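You operate a simulated robot arm through the tools that you are given. There is no shell and no other tool. Be economical: measure what you need, move in short steps, check, and stop when the job is done.

Carry out the task below with a simulated two-armed robot. There is one attempt and no reset: what you move stays moved.

TASK
Finish rolling the blue band, rack the full core and lay tag 56 on top of it.
Fine: brake to HELD and feed lever off before the core comes off; use the free peg of the core rack.

The check looks at the end state, three seconds after you hand in, the way a careful person would. Anything else that was tipped, shoved, dropped, spilled or broken makes it a failure.

THE ROBOT
Two 7-joint arms with two-finger parallel grippers on one trunk that stands fixed in place. Base frame: the origin is at the foot of the trunk, x ahead of it, y to its left, z up; the work surface is at about z = 0.78. Readings come in m, rad, newtons and seconds.
The left shoulder is at [0.07, 0.163, 1.22], the right one opposite. With the tool pointing down near the work surface each hand reaches from about 0.34 to 0.86 m from the base axis, measured 20 degrees to its own side. Payload 3.43 kg a hand.
The TCP of each hand is the grasp point between the finger pads, 0.034 m short of the fingertips. In the tool frame z runs along the fingers and y along their closing line. The gripper opens to 0.128 m. The fingers are 0.024 m wide and 0.012 m thick; the gripper's body (0.048 by 0.13 m) begins 0.096 m behind the TCP.
Orientation is told as [roll, pitch, yaw] about the base's x, y, z axes, in that order, counted from this pose: with the fingers straight down and closing along the base's y, the tool's x points along the base's -x, its y along +y and its z along -z.

THE INTERFACE
- The arms move only by the tool send_rows. It takes "left_deltas", "right_deltas" or both (then of equal length, played together; a hand with none holds still); each is a list of rows, each a list of 7 numbers: the shift along the tool's x, y, z in units of 50 mm (1.0 is 50 mm), then the turn, a rotation vector about the tool's x, y, z in units of 8 degrees (1.0 is 8 degrees), then the closure in counts, from 0 (fully open) to 255 (shut). In form: [[dx, dy, dz, ax, ay, az, grip], ...]. A call has 1 to 12 rows; each row shifts and turns the commanded pose from where the row before left it, along the tool's axes as they then stand. A call with a number of a shift or a turn outside -1 to 1 is refused whole. Rows are played at 5 a second. More than 0.05 m and 0.15 rad between two rows, or a gripper value outside its range, and nothing of the call is played. Where a pose cannot be reached the arm comes as near as it can. A force on the tool above 40 N (or 10 N above the force at the start of the call, whichever is more), or a blocked arm, ends the call early, and 0.2 s more pass. Each finger travels about 0.153 m/s and halts on what it meets, pressing with about 32 N; the grip force reading is that of the motor and also rises with nothing between the fingers. The clock runs only during rows and for 0.2 s after the last one: add rows that do not move to give the fingers time. It gives the time, the measured TCP pose, the force on the tool (base axes), the opening and the grip force at its end, in the units of the frame above (readings bear some noise), with the torque about the TCP (base axes, N m) and any sound that the robot's microphone picked up, and new pictures: "show" is both (left out), scene, wrist or none (wrist: the cameras of the hands that moved).
- Cameras (640 x 400 px; columns grow to the right, rows downward): "scene" is now at [0.1385, 0.0055, 1.4435]; the picture's right is [0.05, -1.00, 0.00], its down [-0.61, -0.03, -0.80] and it looks along [0.79, 0.04, -0.61] (base axes); focal length 342 px, centre (320, 200). "left" rides on the left gripper at [0.076, 0.011, -0.16] in its tool frame; the picture's right is [-0.15, 0.99, 0.00], its down [-0.88, -0.13, -0.46] and it looks along [-0.45, -0.07, 0.89] (tool axes); focal length 234 px, centre (320, 200). "right" rides on the right gripper at [0.076, -0.011, -0.16] in its tool frame; the picture's right is [0.15, 0.99, 0.00], its down [-0.88, 0.13, -0.46] and it looks along [-0.45, 0.07, 0.89] (tool axes); focal length 234 px, centre (320, 200). There is no depth. A picture from a camera that has moved, and an enlarged one, comes with that camera's place and axes in the base frame and with its lens.
- lift_body(by): slides the trunk up (or, below 0, down) by that many m; the arms and the scene camera ride with it, the base frame stays. It gives what a move gives, with no picture.
- pan_tilt(pan, tilt): turns the head with the scene camera to pan (to the left, within 1.501 rad either way) and tilt (down, from -0.506 to 1.204), counted from straight ahead of the robot. It gives what a move gives, and a new picture of the scene camera.
- zoom(camera, box): a new picture of the part [left, top, right, bottom] of that camera's present view, enlarged. The clock stands still meanwhile.
- sign_off(): hands the job in; it is judged then, once.

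Work in short steps. Places have to be worked out from the pictures, the camera data and where the tool is seen: move nearer, look again, correct. Check each grasp and each placing, and mend what went wrong. You have 120 turns and 200 pictures in all, those below and enlarged ones among them. Open the grippers and draw the arms clear of the work before you hand the job in, unless the task says otherwise; then end with one line.

The tools are called after "Call:" by a JSON object that holds its "api" and its "payload". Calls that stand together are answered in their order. send_rows: Moves the arms, as the interface text tells. Its arguments: {"type":"object","properties":{"left_deltas":{"type":"array"},"right_deltas":{"type":"array"},"show":{"type":"string","enum":["both","scene","wrist","none"]}},"required":[]} The other tools are called the same way: lift_body (by) slides the trunk up or down; pan_tilt (pan, tilt) turns the head that bears the scene camera; zoom (camera, box) takes an enlarged picture of a part of a camera's view; sign_off () hands the job in.

At the start:

```text
time: 0.0
left_tcp_pos: [0.6467, 0.3208, 1.1814]
left_tcp_rot: [0.0, -0.001, 0.002]
left_contact_force: [0.0, -0.8, -0.1]
left_moment: [0.0, -0.02, 0.02]
left_finger_gap: 0.1281
left_grasp_force: 0.1
right_tcp_pos: [0.6984, -0.2582, 1.0938]
right_tcp_rot: [0.001, -0.001, 0.001]
right_contact_force: [0.5, 0.1, 0.2]
right_moment: [0.01, 0.03, -0.03]
right_finger_gap: 0.128
right_grasp_force: 0.0
trunk travel left (down, up): [-0.7, 0.24]
head pan, tilt: [0.051, 0.651]
```

scene: 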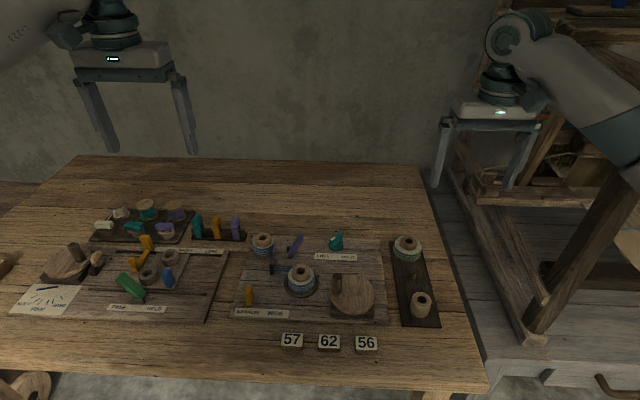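
right: 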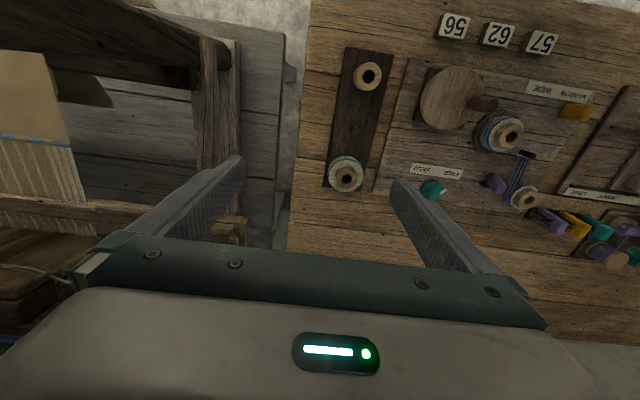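
left: 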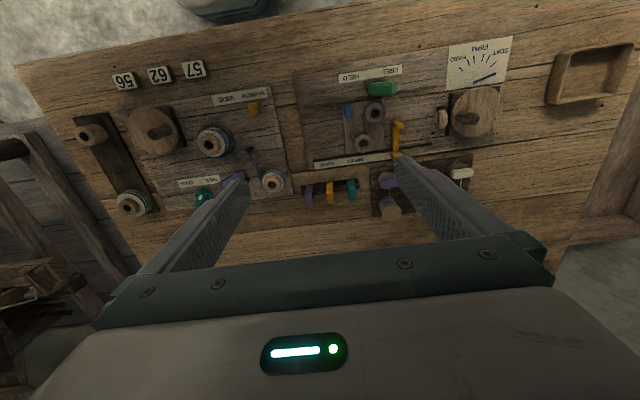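

The scene shows a winding board on the right with a blue band between two cores. I'll enlarge the relevant area to read it.

Call:
{"api": "zoom", "payload": {"camera": "scene", "box": [220, 220, 450, 360]}}

Call:
{"api": "zoom", "payload": {"camera": "scene", "box": [0, 190, 250, 330]}}

Call:
{"api": "zoom", "payload": {"camera": "right", "box": [320, 0, 640, 240]}}

```text
2.78 times, centred on (335, 290) of scene
camera zoom: at [0.1385, 0.0055, 1.4435], right [0.05, -1.0, 0.0], down [-0.61, -0.03, -0.8], along [0.79, 0.04, -0.61], focal length 952 px, centre (278, -50)
```

zoom: 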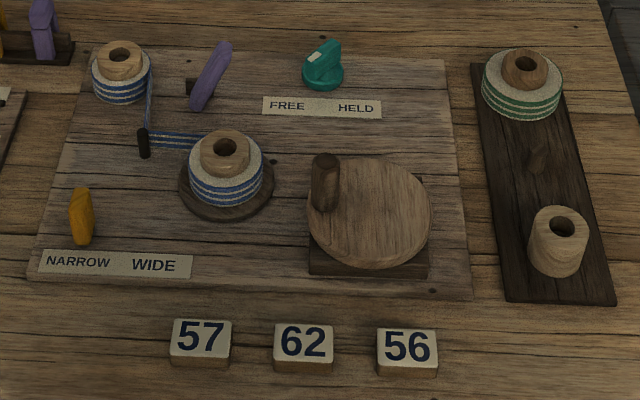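

```text
2.56 times, centred on (125, 260) of scene
camera zoom: at [0.1385, 0.0055, 1.4435], right [0.05, -1.0, 0.0], down [-0.61, -0.03, -0.8], along [0.79, 0.04, -0.61], focal length 876 px, centre (819, 46)
```

zoom: 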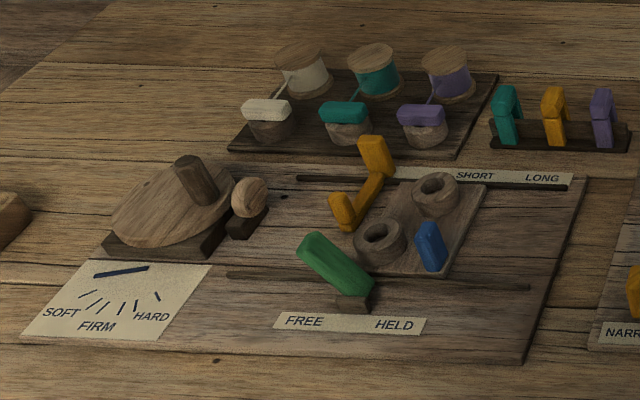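

```text
1.67 times, centred on (480, 120) of right
camera zoom: at [0.6217, -0.2688, 1.2524], right [-0.15, 0.99, 0.0], down [0.88, 0.13, 0.46], along [0.45, 0.07, -0.89], focal length 390 px, centre (53, 333)
```

zoom: 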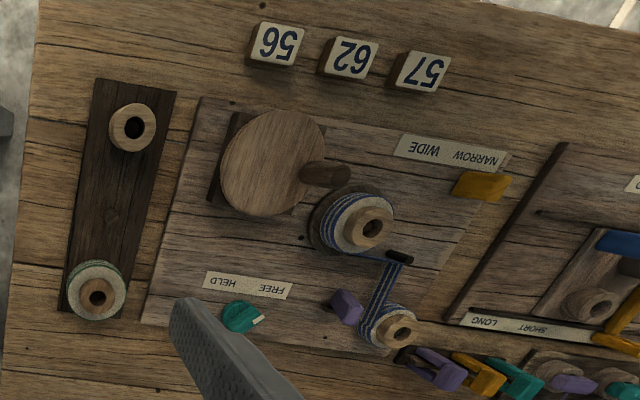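

I'll move the right hand left over the board to look from above and identify the parts.

Call:
{"api": "send_rows", "payload": {"right_deltas": [[0, 0.9, 0, 0, 0, 0, 0], [0, 0.9, 0, 0, 0, 0, 0], [0, 0.9, 0, 0, 0, 0, 0], [0, 0.9, 0, 0, 0, 0, 0], [0, 0.9, 0, 0, 0, 0, 0], [0, 0.5, 0, 0, 0, 0, 0]], "show": "wrist"}}

```text
time: 1.4
left_tcp_pos: [0.6465, 0.3209, 1.18]
left_tcp_rot: [-0.001, 0.001, 0.003]
left_contact_force: [0.4, 0.7, 0.7]
left_moment: [-0.01, 0.0, -0.02]
left_finger_gap: 0.1278
left_grasp_force: 0.1
right_tcp_pos: [0.6976, -0.0051, 1.0937]
right_tcp_rot: [-0.002, 0.0, -0.001]
right_contact_force: [-0.2, 0.1, 0.4]
right_moment: [0.02, 0.01, 0.03]
right_finger_gap: 0.1279
right_grasp_force: 0.1
trunk travel left (down, up): [-0.7, 0.24]
head pan, tilt: [0.051, 0.651]
camera right: at [0.6215, -0.0157, 1.2532], right [-0.15, 0.99, 0.0], down [0.88, 0.13, 0.46], along [0.45, 0.07, -0.89], focal length 234 px, centre (320, 200)
```

right: 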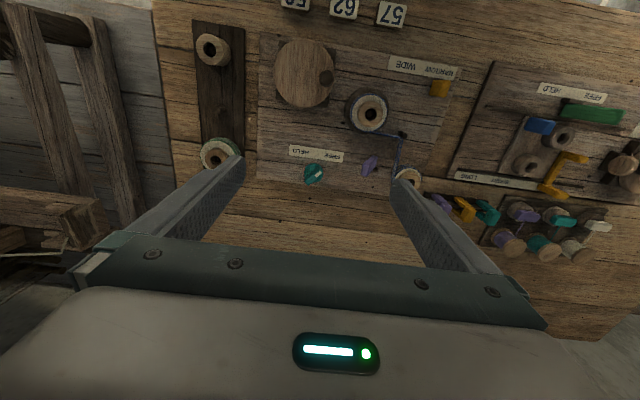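

Call:
{"api": "zoom", "payload": {"camera": "right", "box": [240, 0, 480, 200]}}

Call:
{"api": "zoom", "payload": {"camera": "scene", "box": [230, 225, 390, 325]}}

```text
2.00 times, centred on (360, 100) of right
camera zoom: at [0.6215, -0.0157, 1.2532], right [-0.15, 0.99, 0.0], down [0.88, 0.13, 0.46], along [0.45, 0.07, -0.89], focal length 468 px, centre (240, 400)
```

zoom: 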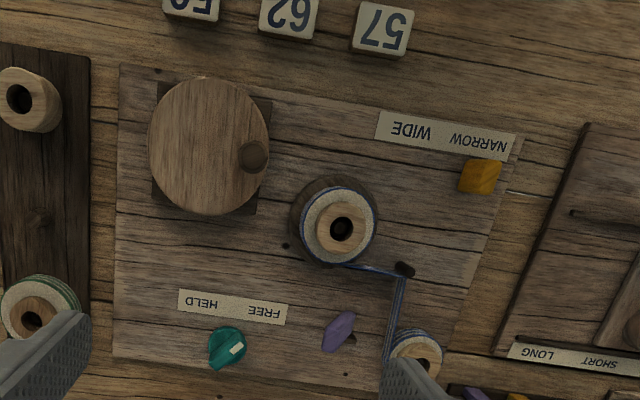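

```text
4.00 times, centred on (310, 275) of scene
camera zoom: at [0.1385, 0.0062, 1.4435], right [0.05, -1.0, 0.0], down [-0.61, -0.03, -0.8], along [0.79, 0.04, -0.61], focal length 1369 px, centre (360, -100)
```

zoom: 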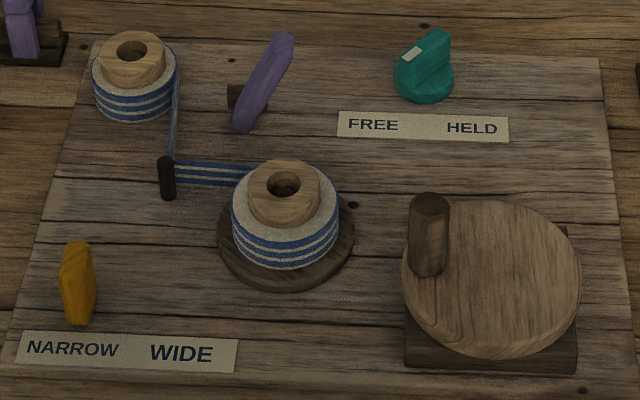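

The purple piece looks like the feed lever and the teal knob like the brake (mark on FREE). I'll move closer over the lever to view it.

Call:
{"api": "send_rows", "payload": {"right_deltas": [[-0.5, 0.8, 0.6, 0, 0, 0, 0], [-0.5, 0.8, 0.8, 0, 0, 0, 0], [-0.5, 0.4, 0.5, 0, 0, 0, 0]], "show": "wrist"}}

Call:
{"api": "zoom", "payload": {"camera": "right", "box": [200, 0, 440, 200]}}

```text
refused: row 1 steps farther than a row can; nothing moved
```

```text
2.00 times, centred on (320, 100) of right
camera zoom: at [0.6215, -0.0157, 1.2532], right [-0.15, 0.99, 0.0], down [0.88, 0.13, 0.46], along [0.45, 0.07, -0.89], focal length 468 px, centre (320, 400)
```

zoom: 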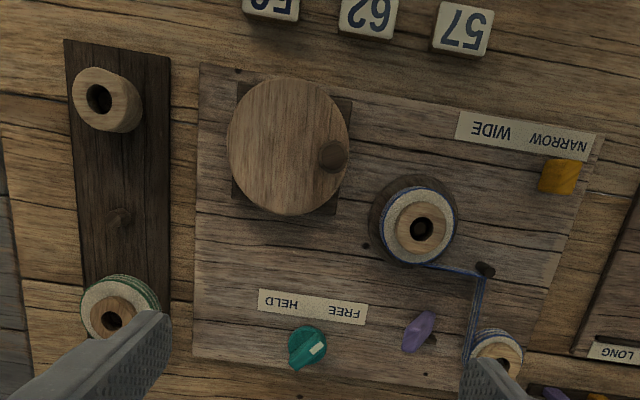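

The row's total shift exceeded 50 mm, so I resend it in smaller steps.

Call:
{"api": "send_rows", "payload": {"right_deltas": [[-0.4, 0.6, 0.5, 0, 0, 0, 0], [-0.4, 0.6, 0.5, 0, 0, 0, 0], [-0.4, 0.6, 0.5, 0, 0, 0, 0], [0, 0.3, 0.5, 0, 0, 0, 0]], "show": "none"}}

Call:
{"api": "zoom", "payload": {"camera": "right", "box": [200, 0, 440, 200]}}

```text
time: 2.4
left_tcp_pos: [0.6471, 0.321, 1.1803]
left_tcp_rot: [-0.001, -0.001, 0.002]
left_contact_force: [0.9, -0.1, 0.0]
left_moment: [0.0, 0.01, 0.03]
left_finger_gap: 0.1279
left_grasp_force: 0.1
right_tcp_pos: [0.7573, 0.0984, 0.9924]
right_tcp_rot: [-0.003, 0.001, 0.003]
right_contact_force: [0.6, -0.6, -0.7]
right_moment: [0.01, -0.03, 0.01]
right_finger_gap: 0.128
right_grasp_force: 0.1
trunk travel left (down, up): [-0.7, 0.24]
head pan, tilt: [0.051, 0.651]
```

```text
2.00 times, centred on (320, 100) of right
camera zoom: at [0.6825, 0.0878, 1.1511], right [-0.15, 0.99, 0.0], down [0.88, 0.13, 0.46], along [0.45, 0.07, -0.89], focal length 468 px, centre (320, 400)
```

zoom: 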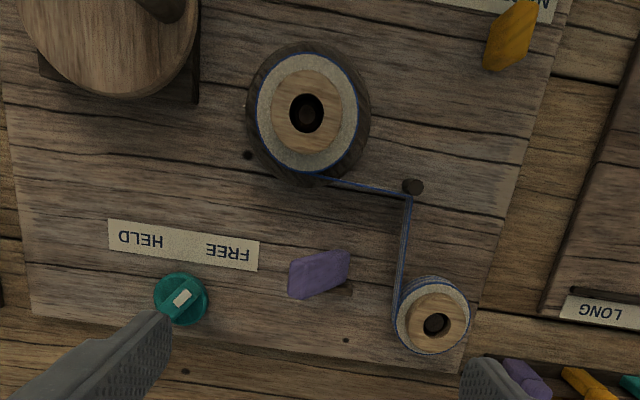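

The lever leans toward -y from its base near (0.745, 0.115), top about (0.75, 0.083, 0.86). Next I hover over the crank handle (est. 0.618, -0.006) to refine.

Call:
{"api": "send_rows", "payload": {"right_deltas": [[0.5, -0.5, 0, 0, 0, 0, 0], [0.5, -0.5, 0, 0, 0, 0, 50], [0.5, -0.5, 0.2, 0, 0, 0, 120], [0.5, -0.5, 0.4, 0, 0, 0, 120], [0.4, 0, 0.3, 0, 0, 0, 120]], "show": "wrist"}}

```text
time: 3.6
left_tcp_pos: [0.6468, 0.3203, 1.1821]
left_tcp_rot: [-0.001, 0.0, 0.001]
left_contact_force: [0.1, 0.0, -0.3]
left_moment: [-0.02, 0.0, 0.0]
left_finger_gap: 0.1281
left_grasp_force: 0.1
right_tcp_pos: [0.6382, -0.0024, 0.9471]
right_tcp_rot: [-0.001, 0.0, 0.002]
right_contact_force: [-0.2, -0.4, 0.2]
right_moment: [0.04, 0.03, 0.04]
right_finger_gap: 0.0678
right_grasp_force: 0.0
trunk travel left (down, up): [-0.7, 0.24]
head pan, tilt: [0.051, 0.651]
camera right: at [0.5612, -0.0131, 1.1064], right [-0.15, 0.99, 0.0], down [0.88, 0.13, 0.46], along [0.45, 0.07, -0.89], focal length 234 px, centre (320, 200)
```

right: 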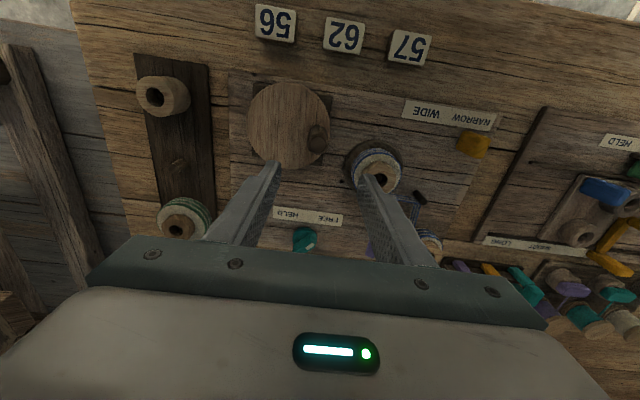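

Call:
{"api": "zoom", "payload": {"camera": "right", "box": [240, 60, 440, 200]}}

```text
2.86 times, centred on (340, 130) of right
camera zoom: at [0.5612, -0.0131, 1.1064], right [-0.15, 0.99, 0.0], down [0.88, 0.13, 0.46], along [0.45, 0.07, -0.89], focal length 669 px, centre (263, 400)
```

zoom: 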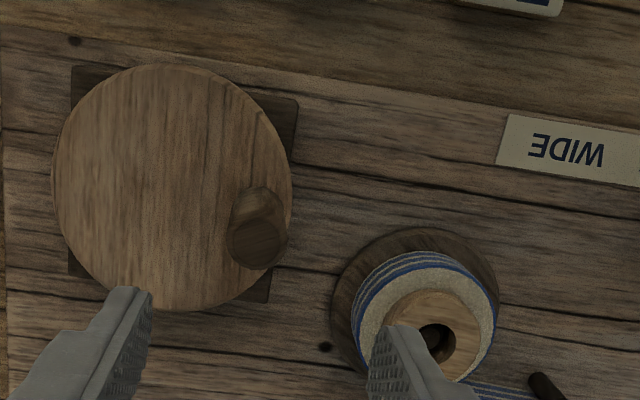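

Handle at about (0.617, -0.005), disc centre about (0.614, -0.042), crank radius ~0.038. I narrow the opening and descend around the handle.

Call:
{"api": "send_rows", "payload": {"right_deltas": [[0.42, -0.04, 0, 0, 0, 0, 165], [0, 0, 0.6, 0, 0, 0, 165], [0, 0, 0.6, 0, 0, 0, 165], [0, 0, 0.44, 0, 0, 0, 165]], "show": "both"}}

```text
time: 4.6
left_tcp_pos: [0.6464, 0.3205, 1.1813]
left_tcp_rot: [0.0, 0.0, 0.001]
left_contact_force: [0.2, 0.1, 0.5]
left_moment: [0.0, 0.01, -0.02]
left_finger_gap: 0.128
left_grasp_force: 0.2
right_tcp_pos: [0.616, -0.0064, 0.8638]
right_tcp_rot: [-0.001, 0.0, 0.001]
right_contact_force: [0.3, -0.7, 0.2]
right_moment: [0.01, 0.02, 0.01]
right_finger_gap: 0.0452
right_grasp_force: 0.2
trunk travel left (down, up): [-0.7, 0.24]
head pan, tilt: [0.051, 0.651]
camera scene: at [0.1385, 0.0055, 1.4436], right [0.05, -1.0, 0.0], down [-0.61, -0.03, -0.8], along [0.79, 0.04, -0.61], focal length 342 px, centre (320, 200)
camera right: at [0.5403, -0.0161, 1.0231], right [-0.15, 0.99, 0.0], down [0.88, 0.13, 0.46], along [0.45, 0.07, -0.89], focal length 234 px, centre (320, 200)
```

scene: 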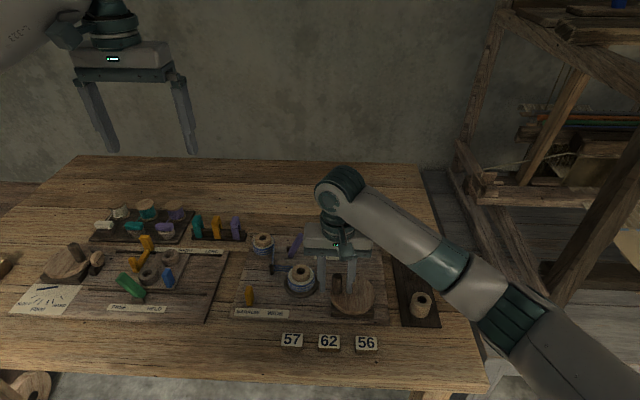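
right: 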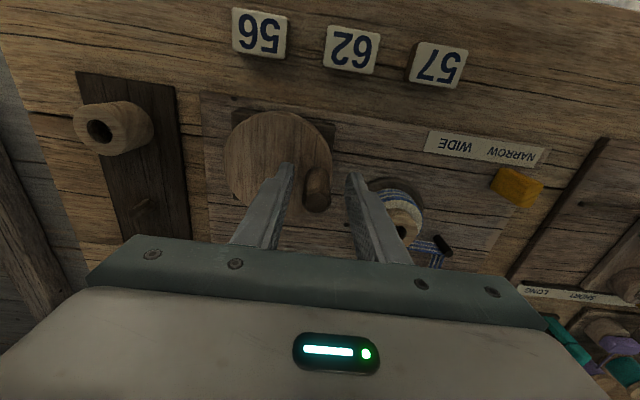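

Handle is between the fingers. I close on it and check.

Call:
{"api": "send_rows", "payload": {"right_deltas": [[0, 0, 0, 0, 0, 0, 255], [0, 0, 0, 0, 0, 0, 255]], "show": "wrist"}}

```text
time: 5.2
left_tcp_pos: [0.647, 0.318, 1.1813]
left_tcp_rot: [0.003, -0.001, 0.0]
left_contact_force: [-0.2, -0.4, 0.0]
left_moment: [0.0, -0.05, 0.0]
left_finger_gap: 0.128
left_grasp_force: 0.0
right_tcp_pos: [0.6158, -0.0068, 0.865]
right_tcp_rot: [0.001, 0.002, 0.001]
right_contact_force: [-0.1, -9.3, -1.1]
right_moment: [0.91, -0.52, -0.01]
right_finger_gap: 0.0213
right_grasp_force: 44.4
trunk travel left (down, up): [-0.7, 0.24]
head pan, tilt: [0.051, 0.651]
camera right: at [0.5406, -0.0182, 1.023], right [-0.15, 0.99, 0.0], down [0.88, 0.13, 0.46], along [0.45, 0.07, -0.89], focal length 234 px, centre (320, 200)
```

right: 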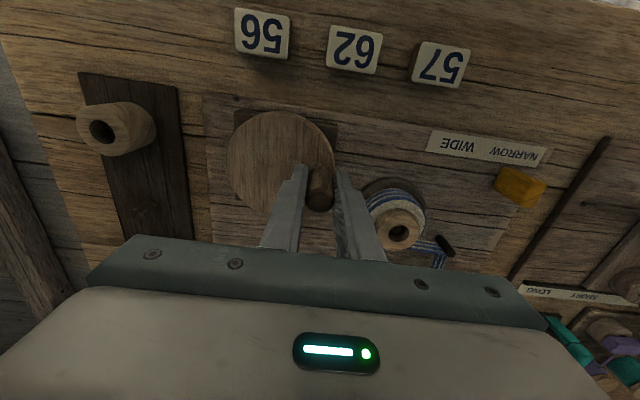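

Grip is good (gap 21 mm). I try about 45° of clockwise crank motion and watch the forces and the take-up core.

Call:
{"api": "send_rows", "payload": {"right_deltas": [[-0.182, -0.05, 0, 0, 0, 0, 255], [-0.167, -0.08, 0, 0, 0, 0, 255], [-0.141, -0.12, 0, 0, 0, 0, 255]], "show": "wrist"}}

Call:
{"api": "zoom", "payload": {"camera": "scene", "box": [230, 225, 390, 325]}}

```text
time: 6.0
left_tcp_pos: [0.648, 0.3206, 1.1798]
left_tcp_rot: [0.001, 0.001, 0.001]
left_contact_force: [-0.8, -0.9, -0.2]
left_moment: [-0.01, 0.0, -0.01]
left_finger_gap: 0.1279
left_grasp_force: 0.1
right_tcp_pos: [0.6404, -0.0178, 0.8635]
right_tcp_rot: [-0.001, 0.002, 0.002]
right_contact_force: [2.2, 3.3, -9.0]
right_moment: [-0.85, 0.53, 0.02]
right_finger_gap: 0.0217
right_grasp_force: 45.5
trunk travel left (down, up): [-0.7, 0.24]
head pan, tilt: [0.051, 0.651]
camera right: at [0.5658, -0.028, 1.0232], right [-0.15, 0.99, 0.0], down [0.88, 0.13, 0.45], along [0.45, 0.07, -0.89], focal length 234 px, centre (320, 200)
```

right: 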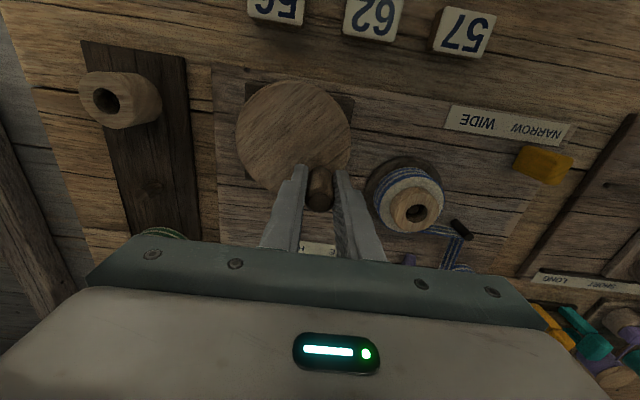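

```text
4.00 times, centred on (310, 275) of scene
camera zoom: at [0.1401, 0.0057, 1.4433], right [0.05, -1.0, 0.0], down [-0.61, -0.03, -0.79], along [0.79, 0.04, -0.61], focal length 1369 px, centre (360, -100)
```

zoom: 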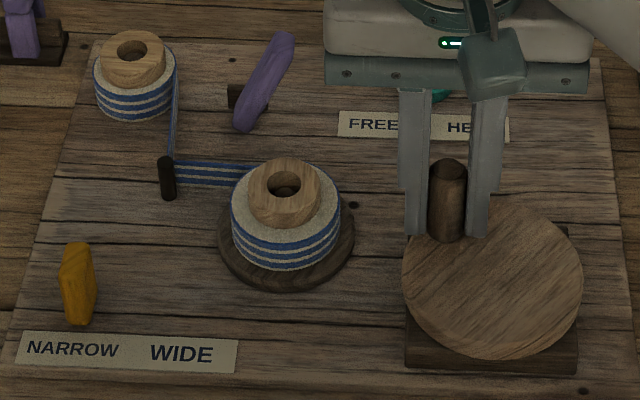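

The disc turned and the take-up core seems to be gaining band, so clockwise is right. I do a full turn.

Call:
{"api": "send_rows", "payload": {"right_deltas": [[-0.169, -0.332, 0, 0, 0, 0, 255], [0.019, -0.372, 0, 0, 0, 0, 255], [0.203, -0.313, 0, 0, 0, 0, 255], [0.332, -0.169, 0, 0, 0, 0, 255], [0.372, 0.019, 0, 0, 0, 0, 255], [0.313, 0.203, 0, 0, 0, 0, 255], [0.169, 0.332, 0, 0, 0, 0, 255], [-0.019, 0.372, 0, 0, 0, 0, 255], [-0.203, 0.313, 0, 0, 0, 0, 255], [-0.332, 0.169, 0, 0, 0, 0, 255], [-0.372, -0.019, 0, 0, 0, 0, 255], [-0.313, -0.203, 0, 0, 0, 0, 255]], "show": "none"}}

Call:
{"api": "zoom", "payload": {"camera": "scene", "box": [230, 225, 390, 325]}}

```text
time: 8.6
left_tcp_pos: [0.648, 0.3187, 1.1807]
left_tcp_rot: [0.001, 0.002, 0.0]
left_contact_force: [0.5, -0.9, 0.2]
left_moment: [0.02, -0.02, 0.01]
left_finger_gap: 0.1279
left_grasp_force: 0.0
right_tcp_pos: [0.642, -0.0169, 0.865]
right_tcp_rot: [-0.002, 0.002, 0.0]
right_contact_force: [-0.2, -0.8, -13.0]
right_moment: [-0.83, 1.27, -0.01]
right_finger_gap: 0.0215
right_grasp_force: 44.8
trunk travel left (down, up): [-0.7, 0.24]
head pan, tilt: [0.051, 0.651]
```

```text
4.00 times, centred on (310, 275) of scene
camera zoom: at [0.1402, 0.0049, 1.4435], right [0.05, -1.0, 0.0], down [-0.61, -0.03, -0.79], along [0.79, 0.04, -0.61], focal length 1369 px, centre (360, -100)
```

zoom: 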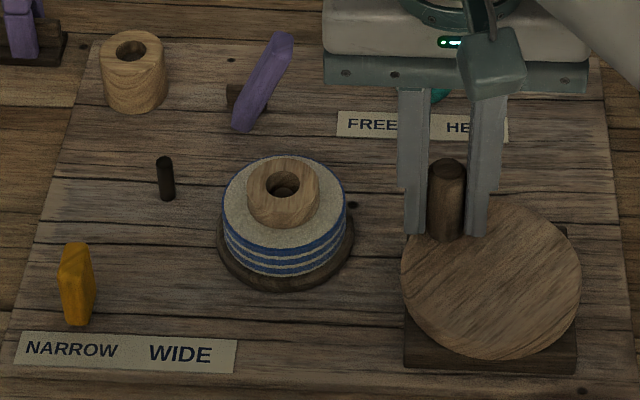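

Source core is empty, the band is fully rolled on. I release the handle and rise, going toward the brake knob for a view.

Call:
{"api": "send_rows", "payload": {"right_deltas": [[0, 0, 0, 0, 0, 0, 170], [0, 0, 0, 0, 0, 0, 170], [0, 0, -0.8, 0, 0, 0, 170], [0, 0, -0.8, 0, 0, 0, 170], [-0.6, 0, -0.3, 0, 0, 0, 140], [-0.9, 0, 0, 0, 0, 0, 110], [-0.9, 0, 0, 0, 0, 0, 110], [-0.4, 0.2, 0, 0, 0, 0, 110]], "show": "wrist"}}

Call:
{"api": "zoom", "payload": {"camera": "right", "box": [220, 40, 420, 200]}}

```text
time: 10.4
left_tcp_pos: [0.6472, 0.321, 1.1816]
left_tcp_rot: [-0.002, -0.001, 0.002]
left_contact_force: [-0.1, 1.0, 0.0]
left_moment: [-0.01, -0.02, 0.02]
left_finger_gap: 0.1276
left_grasp_force: 0.0
right_tcp_pos: [0.7799, -0.0047, 0.9608]
right_tcp_rot: [-0.002, -0.001, 0.003]
right_contact_force: [-0.3, 0.4, -0.4]
right_moment: [-0.03, 0.03, -0.01]
right_finger_gap: 0.0728
right_grasp_force: 0.1
trunk travel left (down, up): [-0.7, 0.24]
head pan, tilt: [0.051, 0.651]
camera right: at [0.7048, -0.0143, 1.1202], right [-0.15, 0.99, 0.0], down [0.88, 0.13, 0.46], along [0.45, 0.07, -0.89], focal length 234 px, centre (320, 200)
```

right: 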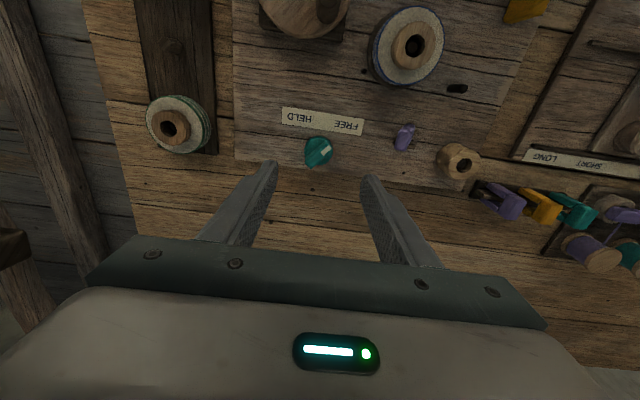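

```text
2.50 times, centred on (320, 120) of right
camera zoom: at [0.7048, -0.0143, 1.1202], right [-0.15, 0.99, 0.0], down [0.88, 0.13, 0.46], along [0.45, 0.07, -0.89], focal length 585 px, centre (320, 400)
```

zoom: 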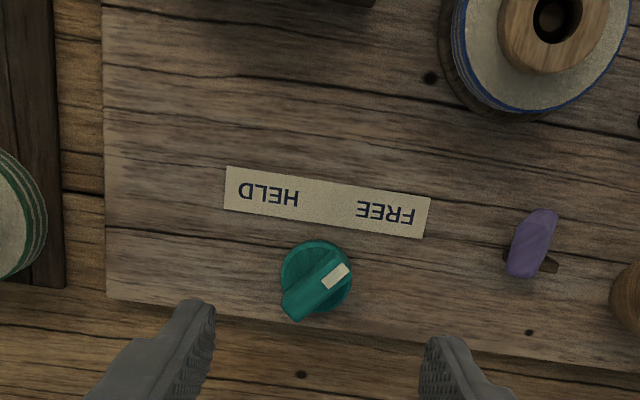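

Knob: ridge centre about (0.790, -0.003), top z≈0.826, with mark toward FREE. I align the closing line across the ridge (yaw -45°) and descend partway.

Call:
{"api": "send_rows", "payload": {"right_deltas": [[-0.2, 0.04, 0, 0, 0, 0.9375, 140], [0, 0, 0, 0, 0, 0.9375, 150], [0, 0, 0, 0, 0, 0.9375, 160], [0, 0, 0.3, 0, 0, 0.9375, 160], [0, 0, 0.5, 0, 0, 0.9375, 160], [0, 0, 0.5, 0, 0, 0.9375, 160]], "show": "wrist"}}

Call:
{"api": "zoom", "payload": {"camera": "right", "box": [220, 60, 420, 220]}}

```text
time: 11.8
left_tcp_pos: [0.6469, 0.3195, 1.1809]
left_tcp_rot: [-0.001, 0.0, 0.003]
left_contact_force: [0.2, 0.7, -0.1]
left_moment: [0.0, -0.02, -0.02]
left_finger_gap: 0.1278
left_grasp_force: 0.0
right_tcp_pos: [0.7898, -0.0058, 0.8961]
right_tcp_rot: [-0.001, -0.001, -0.786]
right_contact_force: [-0.2, 0.0, 0.7]
right_moment: [-0.03, 0.0, -0.02]
right_finger_gap: 0.0477
right_grasp_force: 0.0
trunk travel left (down, up): [-0.7, 0.24]
head pan, tilt: [0.051, 0.651]
camera right: at [0.7297, 0.0415, 1.0549], right [0.6, 0.8, 0.0], down [0.71, -0.53, 0.46], along [0.36, -0.27, -0.89], focal length 234 px, centre (320, 200)
```

right: 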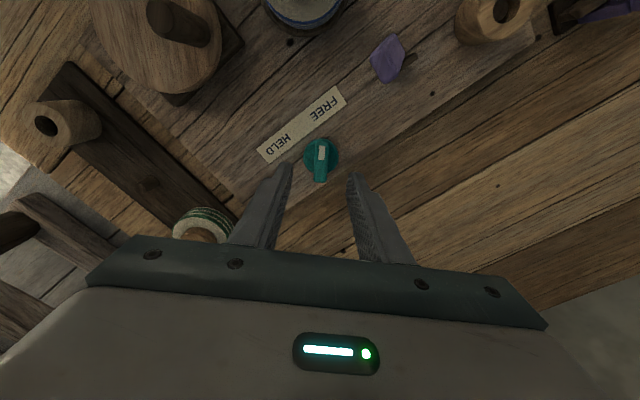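

```text
2.50 times, centred on (320, 140) of right
camera zoom: at [0.7297, 0.0415, 1.0549], right [0.6, 0.8, 0.0], down [0.71, -0.53, 0.46], along [0.36, -0.27, -0.89], focal length 585 px, centre (320, 350)
```

zoom: 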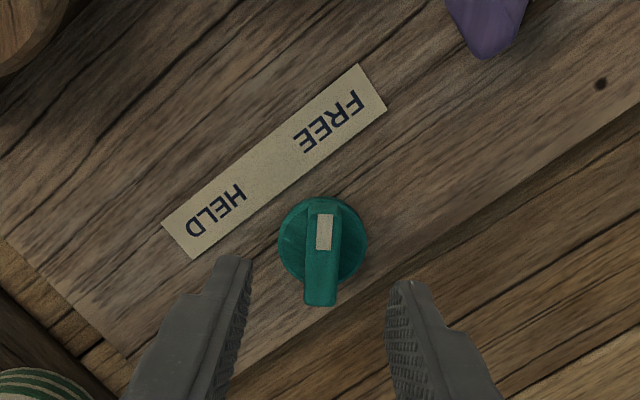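

Ridge is aligned; I make a ~3 mm correction, descend and close.

Call:
{"api": "send_rows", "payload": {"right_deltas": [[0.05, 0.05, 0.4, 0, 0, 0, 165], [0, 0, 0.4, 0, 0, 0, 165], [0, 0, 0.3, 0, 0, 0, 165], [0, 0, 0, 0, 0, 0, 255], [0, 0, 0, 0, 0, 0, 255]], "show": "wrist"}}

```text
time: 13.0
left_tcp_pos: [0.648, 0.322, 1.1803]
left_tcp_rot: [-0.001, 0.002, 0.001]
left_contact_force: [0.1, 0.1, -0.1]
left_moment: [-0.02, 0.03, 0.0]
left_finger_gap: 0.128
left_grasp_force: 0.0
right_tcp_pos: [0.7898, -0.0011, 0.8425]
right_tcp_rot: [0.001, 0.0, -0.783]
right_contact_force: [10.6, 12.0, -2.9]
right_moment: [-0.25, -0.3, 1.11]
right_finger_gap: 0.0154
right_grasp_force: 44.6
right hand out of reach, approached as far as the arm can: row 3
trunk travel left (down, up): [-0.7, 0.24]
head pan, tilt: [0.051, 0.651]
camera right: at [0.7266, 0.0442, 1.0009], right [0.59, 0.81, 0.0], down [0.72, -0.53, 0.46], along [0.37, -0.27, -0.89], focal length 234 px, centre (320, 200)
```

right: 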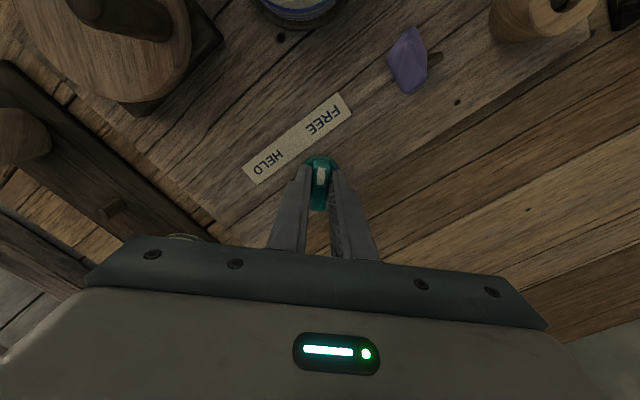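

Ridge is held (15 mm). I turn counter-clockwise toward HELD, half way first.

Call:
{"api": "send_rows", "payload": {"right_deltas": [[0, 0, 0, 0, 0, -0.94, 255], [0, 0, 0, 0, 0, -0.94, 255], [0, 0, 0, 0, 0, -0.94, 255], [0, 0, 0, 0, 0, -0.94, 255], [0, 0, 0, 0, 0, -0.94, 255], [0, 0, 0, 0, 0, -0.94, 255]], "show": "wrist"}}

```text
time: 14.4
left_tcp_pos: [0.6479, 0.32, 1.1791]
left_tcp_rot: [0.001, -0.001, 0.001]
left_contact_force: [0.7, -0.8, 0.1]
left_moment: [-0.04, 0.02, -0.04]
left_finger_gap: 0.128
left_grasp_force: 0.1
right_tcp_pos: [0.7876, -0.0048, 0.8419]
right_tcp_rot: [-0.003, -0.002, 0.004]
right_contact_force: [12.0, 5.6, 7.7]
right_moment: [0.33, -1.01, 0.02]
right_finger_gap: 0.0138
right_grasp_force: 45.2
trunk travel left (down, up): [-0.7, 0.24]
head pan, tilt: [0.051, 0.651]
camera right: at [0.712, -0.0152, 1.0009], right [-0.15, 0.99, 0.0], down [0.88, 0.14, 0.46], along [0.45, 0.07, -0.89], focal length 234 px, centre (320, 200)
```

right: 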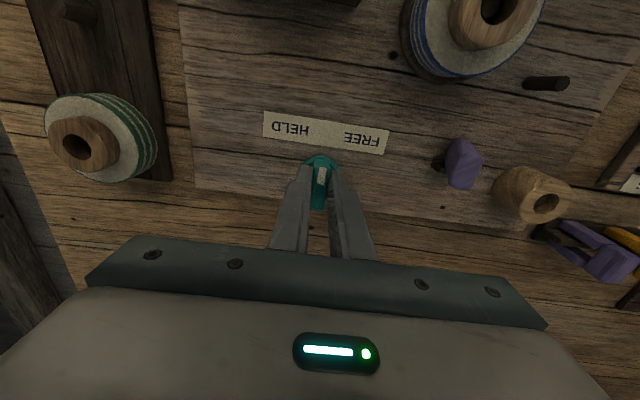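

The knob follows; mark is halfway. I continue to HELD.

Call:
{"api": "send_rows", "payload": {"right_deltas": [[0, 0, 0, 0, 0, -0.94, 255], [0, 0, 0, 0, 0, -0.94, 255], [0, 0, 0, 0, 0, -0.94, 255], [0, 0, 0, 0, 0, -0.94, 255], [0, 0, 0, 0, 0, -0.94, 255], [0, 0, 0, 0, 0, -0.94, 255]], "show": "wrist"}}

Call:
{"api": "zoom", "payload": {"camera": "scene", "box": [230, 225, 390, 325]}}

```text
time: 15.8
left_tcp_pos: [0.6477, 0.3173, 1.1814]
left_tcp_rot: [0.003, 0.002, 0.0]
left_contact_force: [-0.9, 0.0, 1.1]
left_moment: [0.01, 0.0, 0.01]
left_finger_gap: 0.1282
left_grasp_force: 0.1
right_tcp_pos: [0.7885, -0.0077, 0.8426]
right_tcp_rot: [-0.002, -0.002, 0.79]
right_contact_force: [23.2, -14.1, 14.7]
right_moment: [0.27, -0.51, -1.29]
right_finger_gap: 0.0155
right_grasp_force: 45.4
trunk travel left (down, up): [-0.7, 0.24]
head pan, tilt: [0.051, 0.651]
camera right: at [0.7428, -0.0686, 1.0009], right [-0.81, 0.59, 0.0], down [0.53, 0.72, 0.46], along [0.27, 0.37, -0.89], focal length 234 px, centre (320, 200)
```

right: 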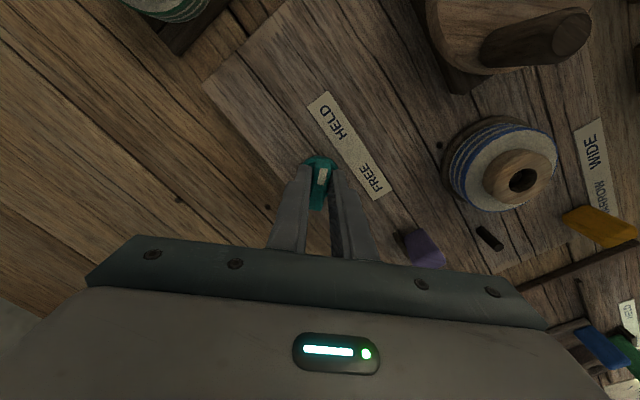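

```text
4.00 times, centred on (310, 275) of scene
camera zoom: at [0.1396, 0.0032, 1.4435], right [0.05, -1.0, 0.0], down [-0.61, -0.03, -0.79], along [0.79, 0.04, -0.61], focal length 1369 px, centre (360, -100)
```

zoom: 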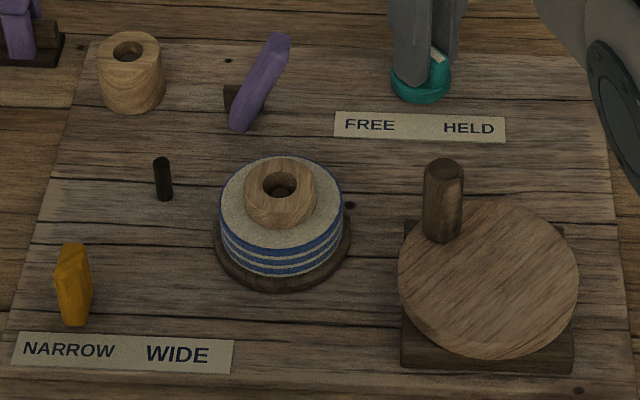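

Mark now points to HELD. I release, rise, and look at the knob and lever closely.

Call:
{"api": "send_rows", "payload": {"right_deltas": [[0, 0, 0, 0, 0, 0, 165], [0, 0, 0, 0, 0, 0, 165], [0, 0, -0.9, 0, 0, 0, 165], [0, 0, -0.9, 0, 0, 0.9, 165], [0, 0, 0, 0, 0, 0.9, 165], [0, 0, 0, 0, 0, 0.9, 165], [0, 0, 0, 0, 0, 0.9, 165], [0, 0, 0, 0, 0, 0.9, 165], [0, 0.5, 0, 0, 0, 0.9, 120], [0, 0.5, 0, 0, 0, 0.24, 100]], "show": "wrist"}}

Call:
{"api": "zoom", "payload": {"camera": "right", "box": [220, 60, 460, 220]}}

Call:
{"api": "zoom", "payload": {"camera": "scene", "box": [270, 225, 350, 275]}}

```text
time: 18.0
left_tcp_pos: [0.6464, 0.3209, 1.1808]
left_tcp_rot: [-0.002, 0.001, 0.003]
left_contact_force: [0.8, 0.8, 0.0]
left_moment: [-0.02, -0.01, 0.0]
left_finger_gap: 0.1278
left_grasp_force: 0.1
right_tcp_pos: [0.7814, 0.0476, 0.9332]
right_tcp_rot: [-0.002, 0.0, 0.002]
right_contact_force: [-0.5, -0.4, -0.1]
right_moment: [-0.02, -0.02, -0.04]
right_finger_gap: 0.0781
right_grasp_force: 0.1
trunk travel left (down, up): [-0.7, 0.24]
head pan, tilt: [0.051, 0.651]
camera right: at [0.7049, 0.0363, 1.0914], right [-0.15, 0.99, 0.0], down [0.88, 0.13, 0.46], along [0.45, 0.07, -0.89], focal length 234 px, centre (320, 200)
```

right: 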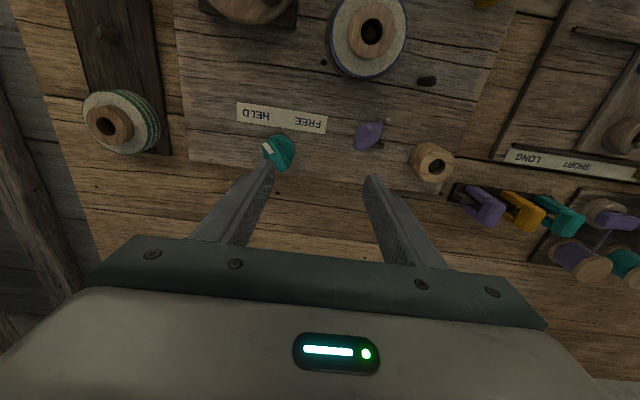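

```text
2.50 times, centred on (340, 140) of right
camera zoom: at [0.7049, 0.0363, 1.0914], right [-0.15, 0.99, 0.0], down [0.88, 0.13, 0.46], along [0.45, 0.07, -0.89], focal length 585 px, centre (270, 350)
```

zoom: 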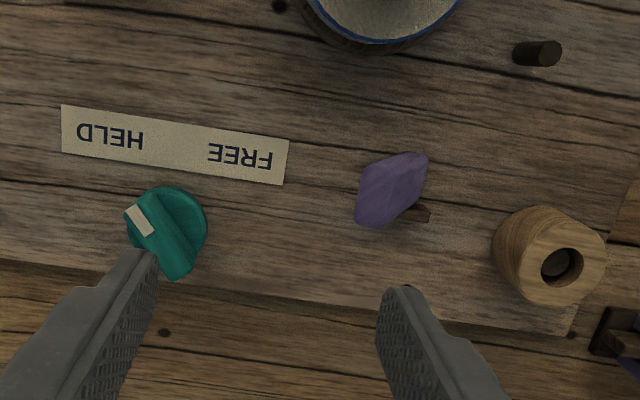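

```text
8.00 times, centred on (310, 250) of scene
camera zoom: at [0.1378, 0.0067, 1.4436], right [0.05, -1.0, 0.0], down [-0.61, -0.03, -0.8], along [0.79, 0.04, -0.61], focal length 2738 px, centre (400, -200)
```

zoom: 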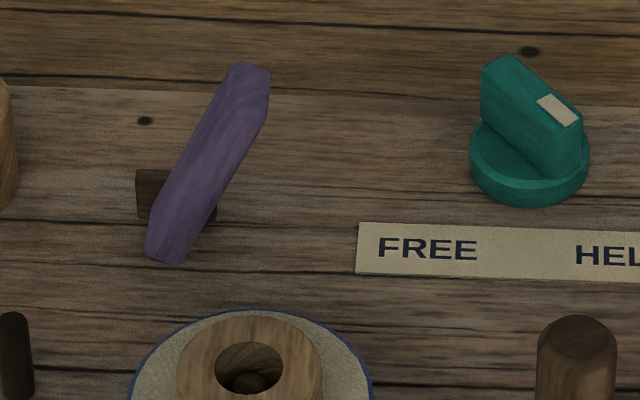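

Brake reads HELD. The feed lever leans -y from about (0.747,0.119,0.80) to (0.752,0.081,0.86); it was on while winding, so I'll push it over to +y with closed fingers. First position beside it.

Call:
{"api": "send_rows", "payload": {"right_deltas": [[0.59, -0.1, 0, 0, 0, 0, 255], [0, 0, 0, 0, 0, 0, 255], [0, 0, 0.6, 0, 0, 0, 255], [0, 0, 0.62, 0, 0, 0, 255]], "show": "wrist"}}

Call:
{"api": "zoom", "payload": {"camera": "scene", "box": [230, 205, 350, 280]}}

```text
time: 19.0
left_tcp_pos: [0.6468, 0.3202, 1.1805]
left_tcp_rot: [0.0, 0.001, 0.002]
left_contact_force: [0.4, -0.8, -0.1]
left_moment: [-0.01, 0.04, 0.02]
left_finger_gap: 0.1284
left_grasp_force: 0.0
right_tcp_pos: [0.7514, 0.0414, 0.8702]
right_tcp_rot: [-0.001, -0.001, 0.005]
right_contact_force: [1.0, -0.4, 0.3]
right_moment: [-0.03, 0.02, -0.01]
right_finger_gap: 0.0
right_grasp_force: 32.4
trunk travel left (down, up): [-0.7, 0.24]
head pan, tilt: [0.051, 0.651]
camera right: at [0.6763, 0.0305, 1.0298], right [-0.15, 0.99, 0.0], down [0.88, 0.13, 0.46], along [0.45, 0.07, -0.89], focal length 234 px, centre (320, 200)
```

right: 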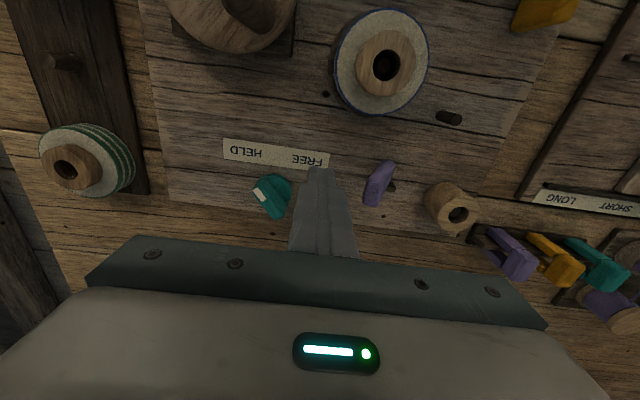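

```text
5.33 times, centred on (290, 242) of scene
camera zoom: at [0.1386, 0.0057, 1.4436], right [0.05, -1.0, 0.0], down [-0.61, -0.03, -0.8], along [0.79, 0.04, -0.61], focal length 1825 px, centre (480, -27)
```

zoom: 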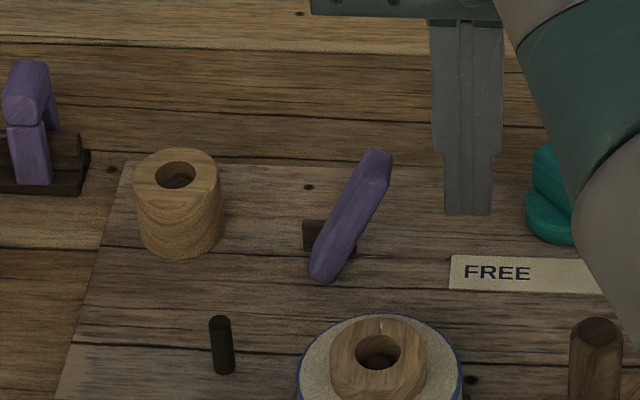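

Fingers stand beside the lever at mid-height. I sweep +y slowly.

Call:
{"api": "send_rows", "payload": {"right_deltas": [[0, 0.25, 0, 0, 0, 0, 255], [0, 0.25, 0, 0, 0, 0, 255], [0, 0.25, 0, 0, 0, 0, 255], [0, 0.25, 0, 0, 0, 0, 255], [0, 0.25, 0, 0, 0, 0, 255]], "show": "none"}}

Call:
{"api": "zoom", "payload": {"camera": "scene", "box": [230, 205, 350, 280]}}

```text
time: 20.2
left_tcp_pos: [0.6478, 0.3197, 1.1811]
left_tcp_rot: [-0.001, 0.001, 0.0]
left_contact_force: [0.0, -0.4, -0.2]
left_moment: [0.03, -0.02, 0.02]
left_finger_gap: 0.1281
left_grasp_force: 0.0
right_tcp_pos: [0.7513, 0.09, 0.8687]
right_tcp_rot: [-0.001, 0.0, 0.004]
right_contact_force: [0.9, 0.1, 0.0]
right_moment: [-0.03, -0.01, 0.0]
right_finger_gap: 0.0
right_grasp_force: 32.3
right hand out of reach, approached as far as the arm can: row 5
trunk travel left (down, up): [-0.7, 0.24]
head pan, tilt: [0.051, 0.651]
```

```text
5.33 times, centred on (290, 242) of scene
camera zoom: at [0.1386, 0.0053, 1.4435], right [0.05, -1.0, 0.0], down [-0.61, -0.03, -0.8], along [0.79, 0.04, -0.61], focal length 1825 px, centre (480, -27)
```

zoom: 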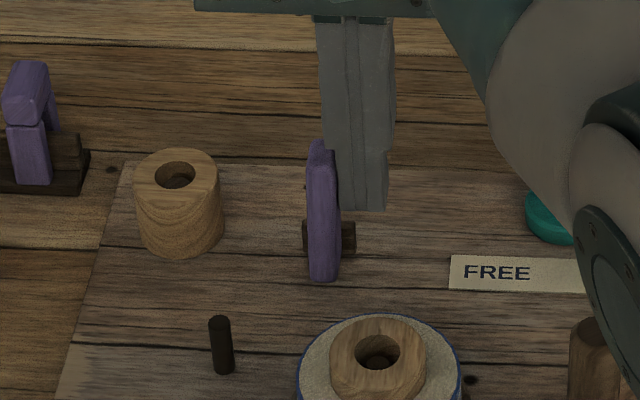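

The lever is upright now, but the right arm is at its reach limit. I'll back the right arm away and finish the push with the left one.

Call:
{"api": "send_rows", "payload": {"right_deltas": [[0, -0.3, 0, 0, 0, 0, 255], [0, -0.3, -0.8, 0, 0, 0, 255], [0, -0.3, -0.9, 0, 0, 0, 255], [0, -0.9, -0.4, 0, 0, 0, 200], [0.2, -0.9, 0, 0, 0, 0, 100], [0.2, -0.9, 0, 0, 0, 0, 100], [0.2, -0.9, 0, 0, 0, 0, 100], [0.2, -0.9, 0, 0, 0, 0, 100]], "left_deltas": [[0, 0, 0, 0, 0, 0, 0], [0, 0, 0, 0, 0, 0, 0], [0, 0, 0, 0, 0, 0, 0], [0, 0, 0, 0, 0, 0, 100], [-0.3, -0.9, 0, 0, 0, 0, 200], [-0.6, -0.7, 0, 0, 0, 0, 255], [-0.6, -0.7, 0.3, 0, 0, 0, 255], [-0.6, -0.7, 0.3, 0, 0, 0, 255]], "show": "scene"}}

```text
time: 22.0
left_tcp_pos: [0.753, 0.1656, 1.1505]
left_tcp_rot: [0.004, -0.002, 0.002]
left_contact_force: [0.1, -0.8, -0.5]
left_moment: [0.06, 0.05, 0.02]
left_finger_gap: 0.0
left_grasp_force: 32.1
right_tcp_pos: [0.7126, -0.1841, 0.9745]
right_tcp_rot: [0.004, 0.003, 0.003]
right_contact_force: [-0.4, -0.7, -0.4]
right_moment: [0.06, 0.03, 0.01]
right_finger_gap: 0.0775
right_grasp_force: 0.0
trunk travel left (down, up): [-0.7, 0.24]
head pan, tilt: [0.051, 0.651]
camera scene: at [0.1393, 0.0003, 1.4435], right [0.05, -1.0, 0.0], down [-0.61, -0.03, -0.79], along [0.79, 0.04, -0.61], focal length 342 px, centre (320, 200)
```

scene: 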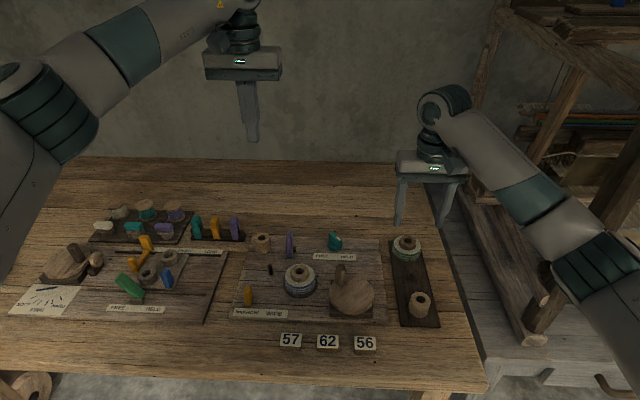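

Lever stands upright. I bring the left closed fingers down beside it at (0.752, 0.065).

Call:
{"api": "send_rows", "payload": {"left_deltas": [[0, -0.7, 0.6, 0, 0, 0, 255], [0, -0.7, 0.6, 0, 0, 0, 255], [0, -0.6, 0.7, 0, 0, 0, 255], [0, 0, 0.9, 0, 0, 0, 255], [0, 0, 0.9, 0, 0, 0, 255], [0, 0, 0.9, 0, 0, 0, 255], [0, 0, 0.7, 0, 0, 0, 255]], "show": "none"}}

Call:
{"api": "zoom", "payload": {"camera": "scene", "box": [230, 205, 350, 280]}}

```text
time: 23.6
left_tcp_pos: [0.7515, 0.0703, 0.8867]
left_tcp_rot: [0.0, 0.001, 0.003]
left_contact_force: [-0.4, 0.6, 0.4]
left_moment: [0.02, 0.02, -0.02]
left_finger_gap: 0.0
left_grasp_force: 32.0
right_tcp_pos: [0.7131, -0.1798, 0.9752]
right_tcp_rot: [0.0, -0.001, 0.004]
right_contact_force: [0.1, -0.2, -0.5]
right_moment: [0.01, 0.03, -0.01]
right_finger_gap: 0.0781
right_grasp_force: 0.0
trunk travel left (down, up): [-0.7, 0.24]
head pan, tilt: [0.051, 0.651]
```

```text
5.33 times, centred on (290, 242) of scene
camera zoom: at [0.1393, 0.0055, 1.4435], right [0.05, -1.0, 0.0], down [-0.61, -0.03, -0.79], along [0.79, 0.04, -0.61], focal length 1825 px, centre (480, -27)
```

zoom: 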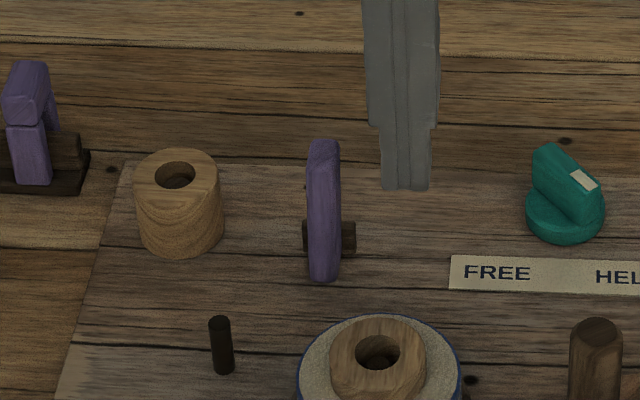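

Call:
{"api": "send_rows", "payload": {"left_deltas": [[0, 0, 0.28, 0, 0, 0, 255], [0, 0.25, 0, 0, 0, 0, 255], [0, 0.25, 0, 0, 0, 0, 255], [0, 0.25, 0, 0, 0, 0, 255], [0, 0.2, 0, 0, 0, 0, 255]], "show": "none"}}

Call:
{"api": "zoom", "payload": {"camera": "scene", "box": [230, 205, 350, 280]}}

```text
time: 24.8
left_tcp_pos: [0.7522, 0.1099, 0.8729]
left_tcp_rot: [-0.003, 0.0, -0.005]
left_contact_force: [2.7, -22.2, -5.3]
left_moment: [-0.81, -0.09, 0.03]
left_finger_gap: 0.0
left_grasp_force: 32.0
right_tcp_pos: [0.7132, -0.1839, 0.9752]
right_tcp_rot: [0.003, 0.0, 0.0]
right_contact_force: [-0.8, 0.1, 0.2]
right_moment: [0.03, 0.03, 0.0]
right_finger_gap: 0.0779
right_grasp_force: 0.0
trunk travel left (down, up): [-0.7, 0.24]
head pan, tilt: [0.051, 0.651]
```

```text
5.33 times, centred on (290, 242) of scene
camera zoom: at [0.1393, 0.0007, 1.4434], right [0.05, -1.0, 0.0], down [-0.61, -0.03, -0.79], along [0.79, 0.04, -0.61], focal length 1825 px, centre (480, -27)
```

zoom: 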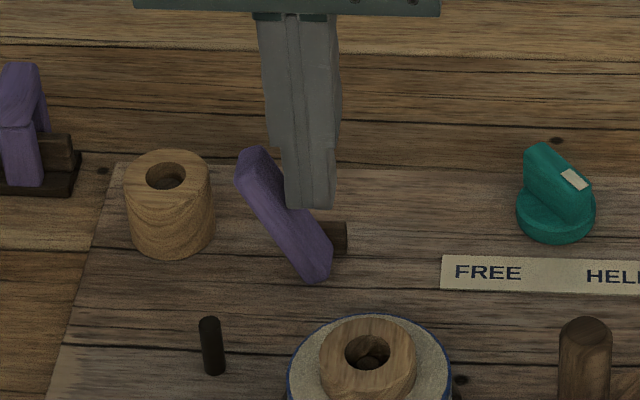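

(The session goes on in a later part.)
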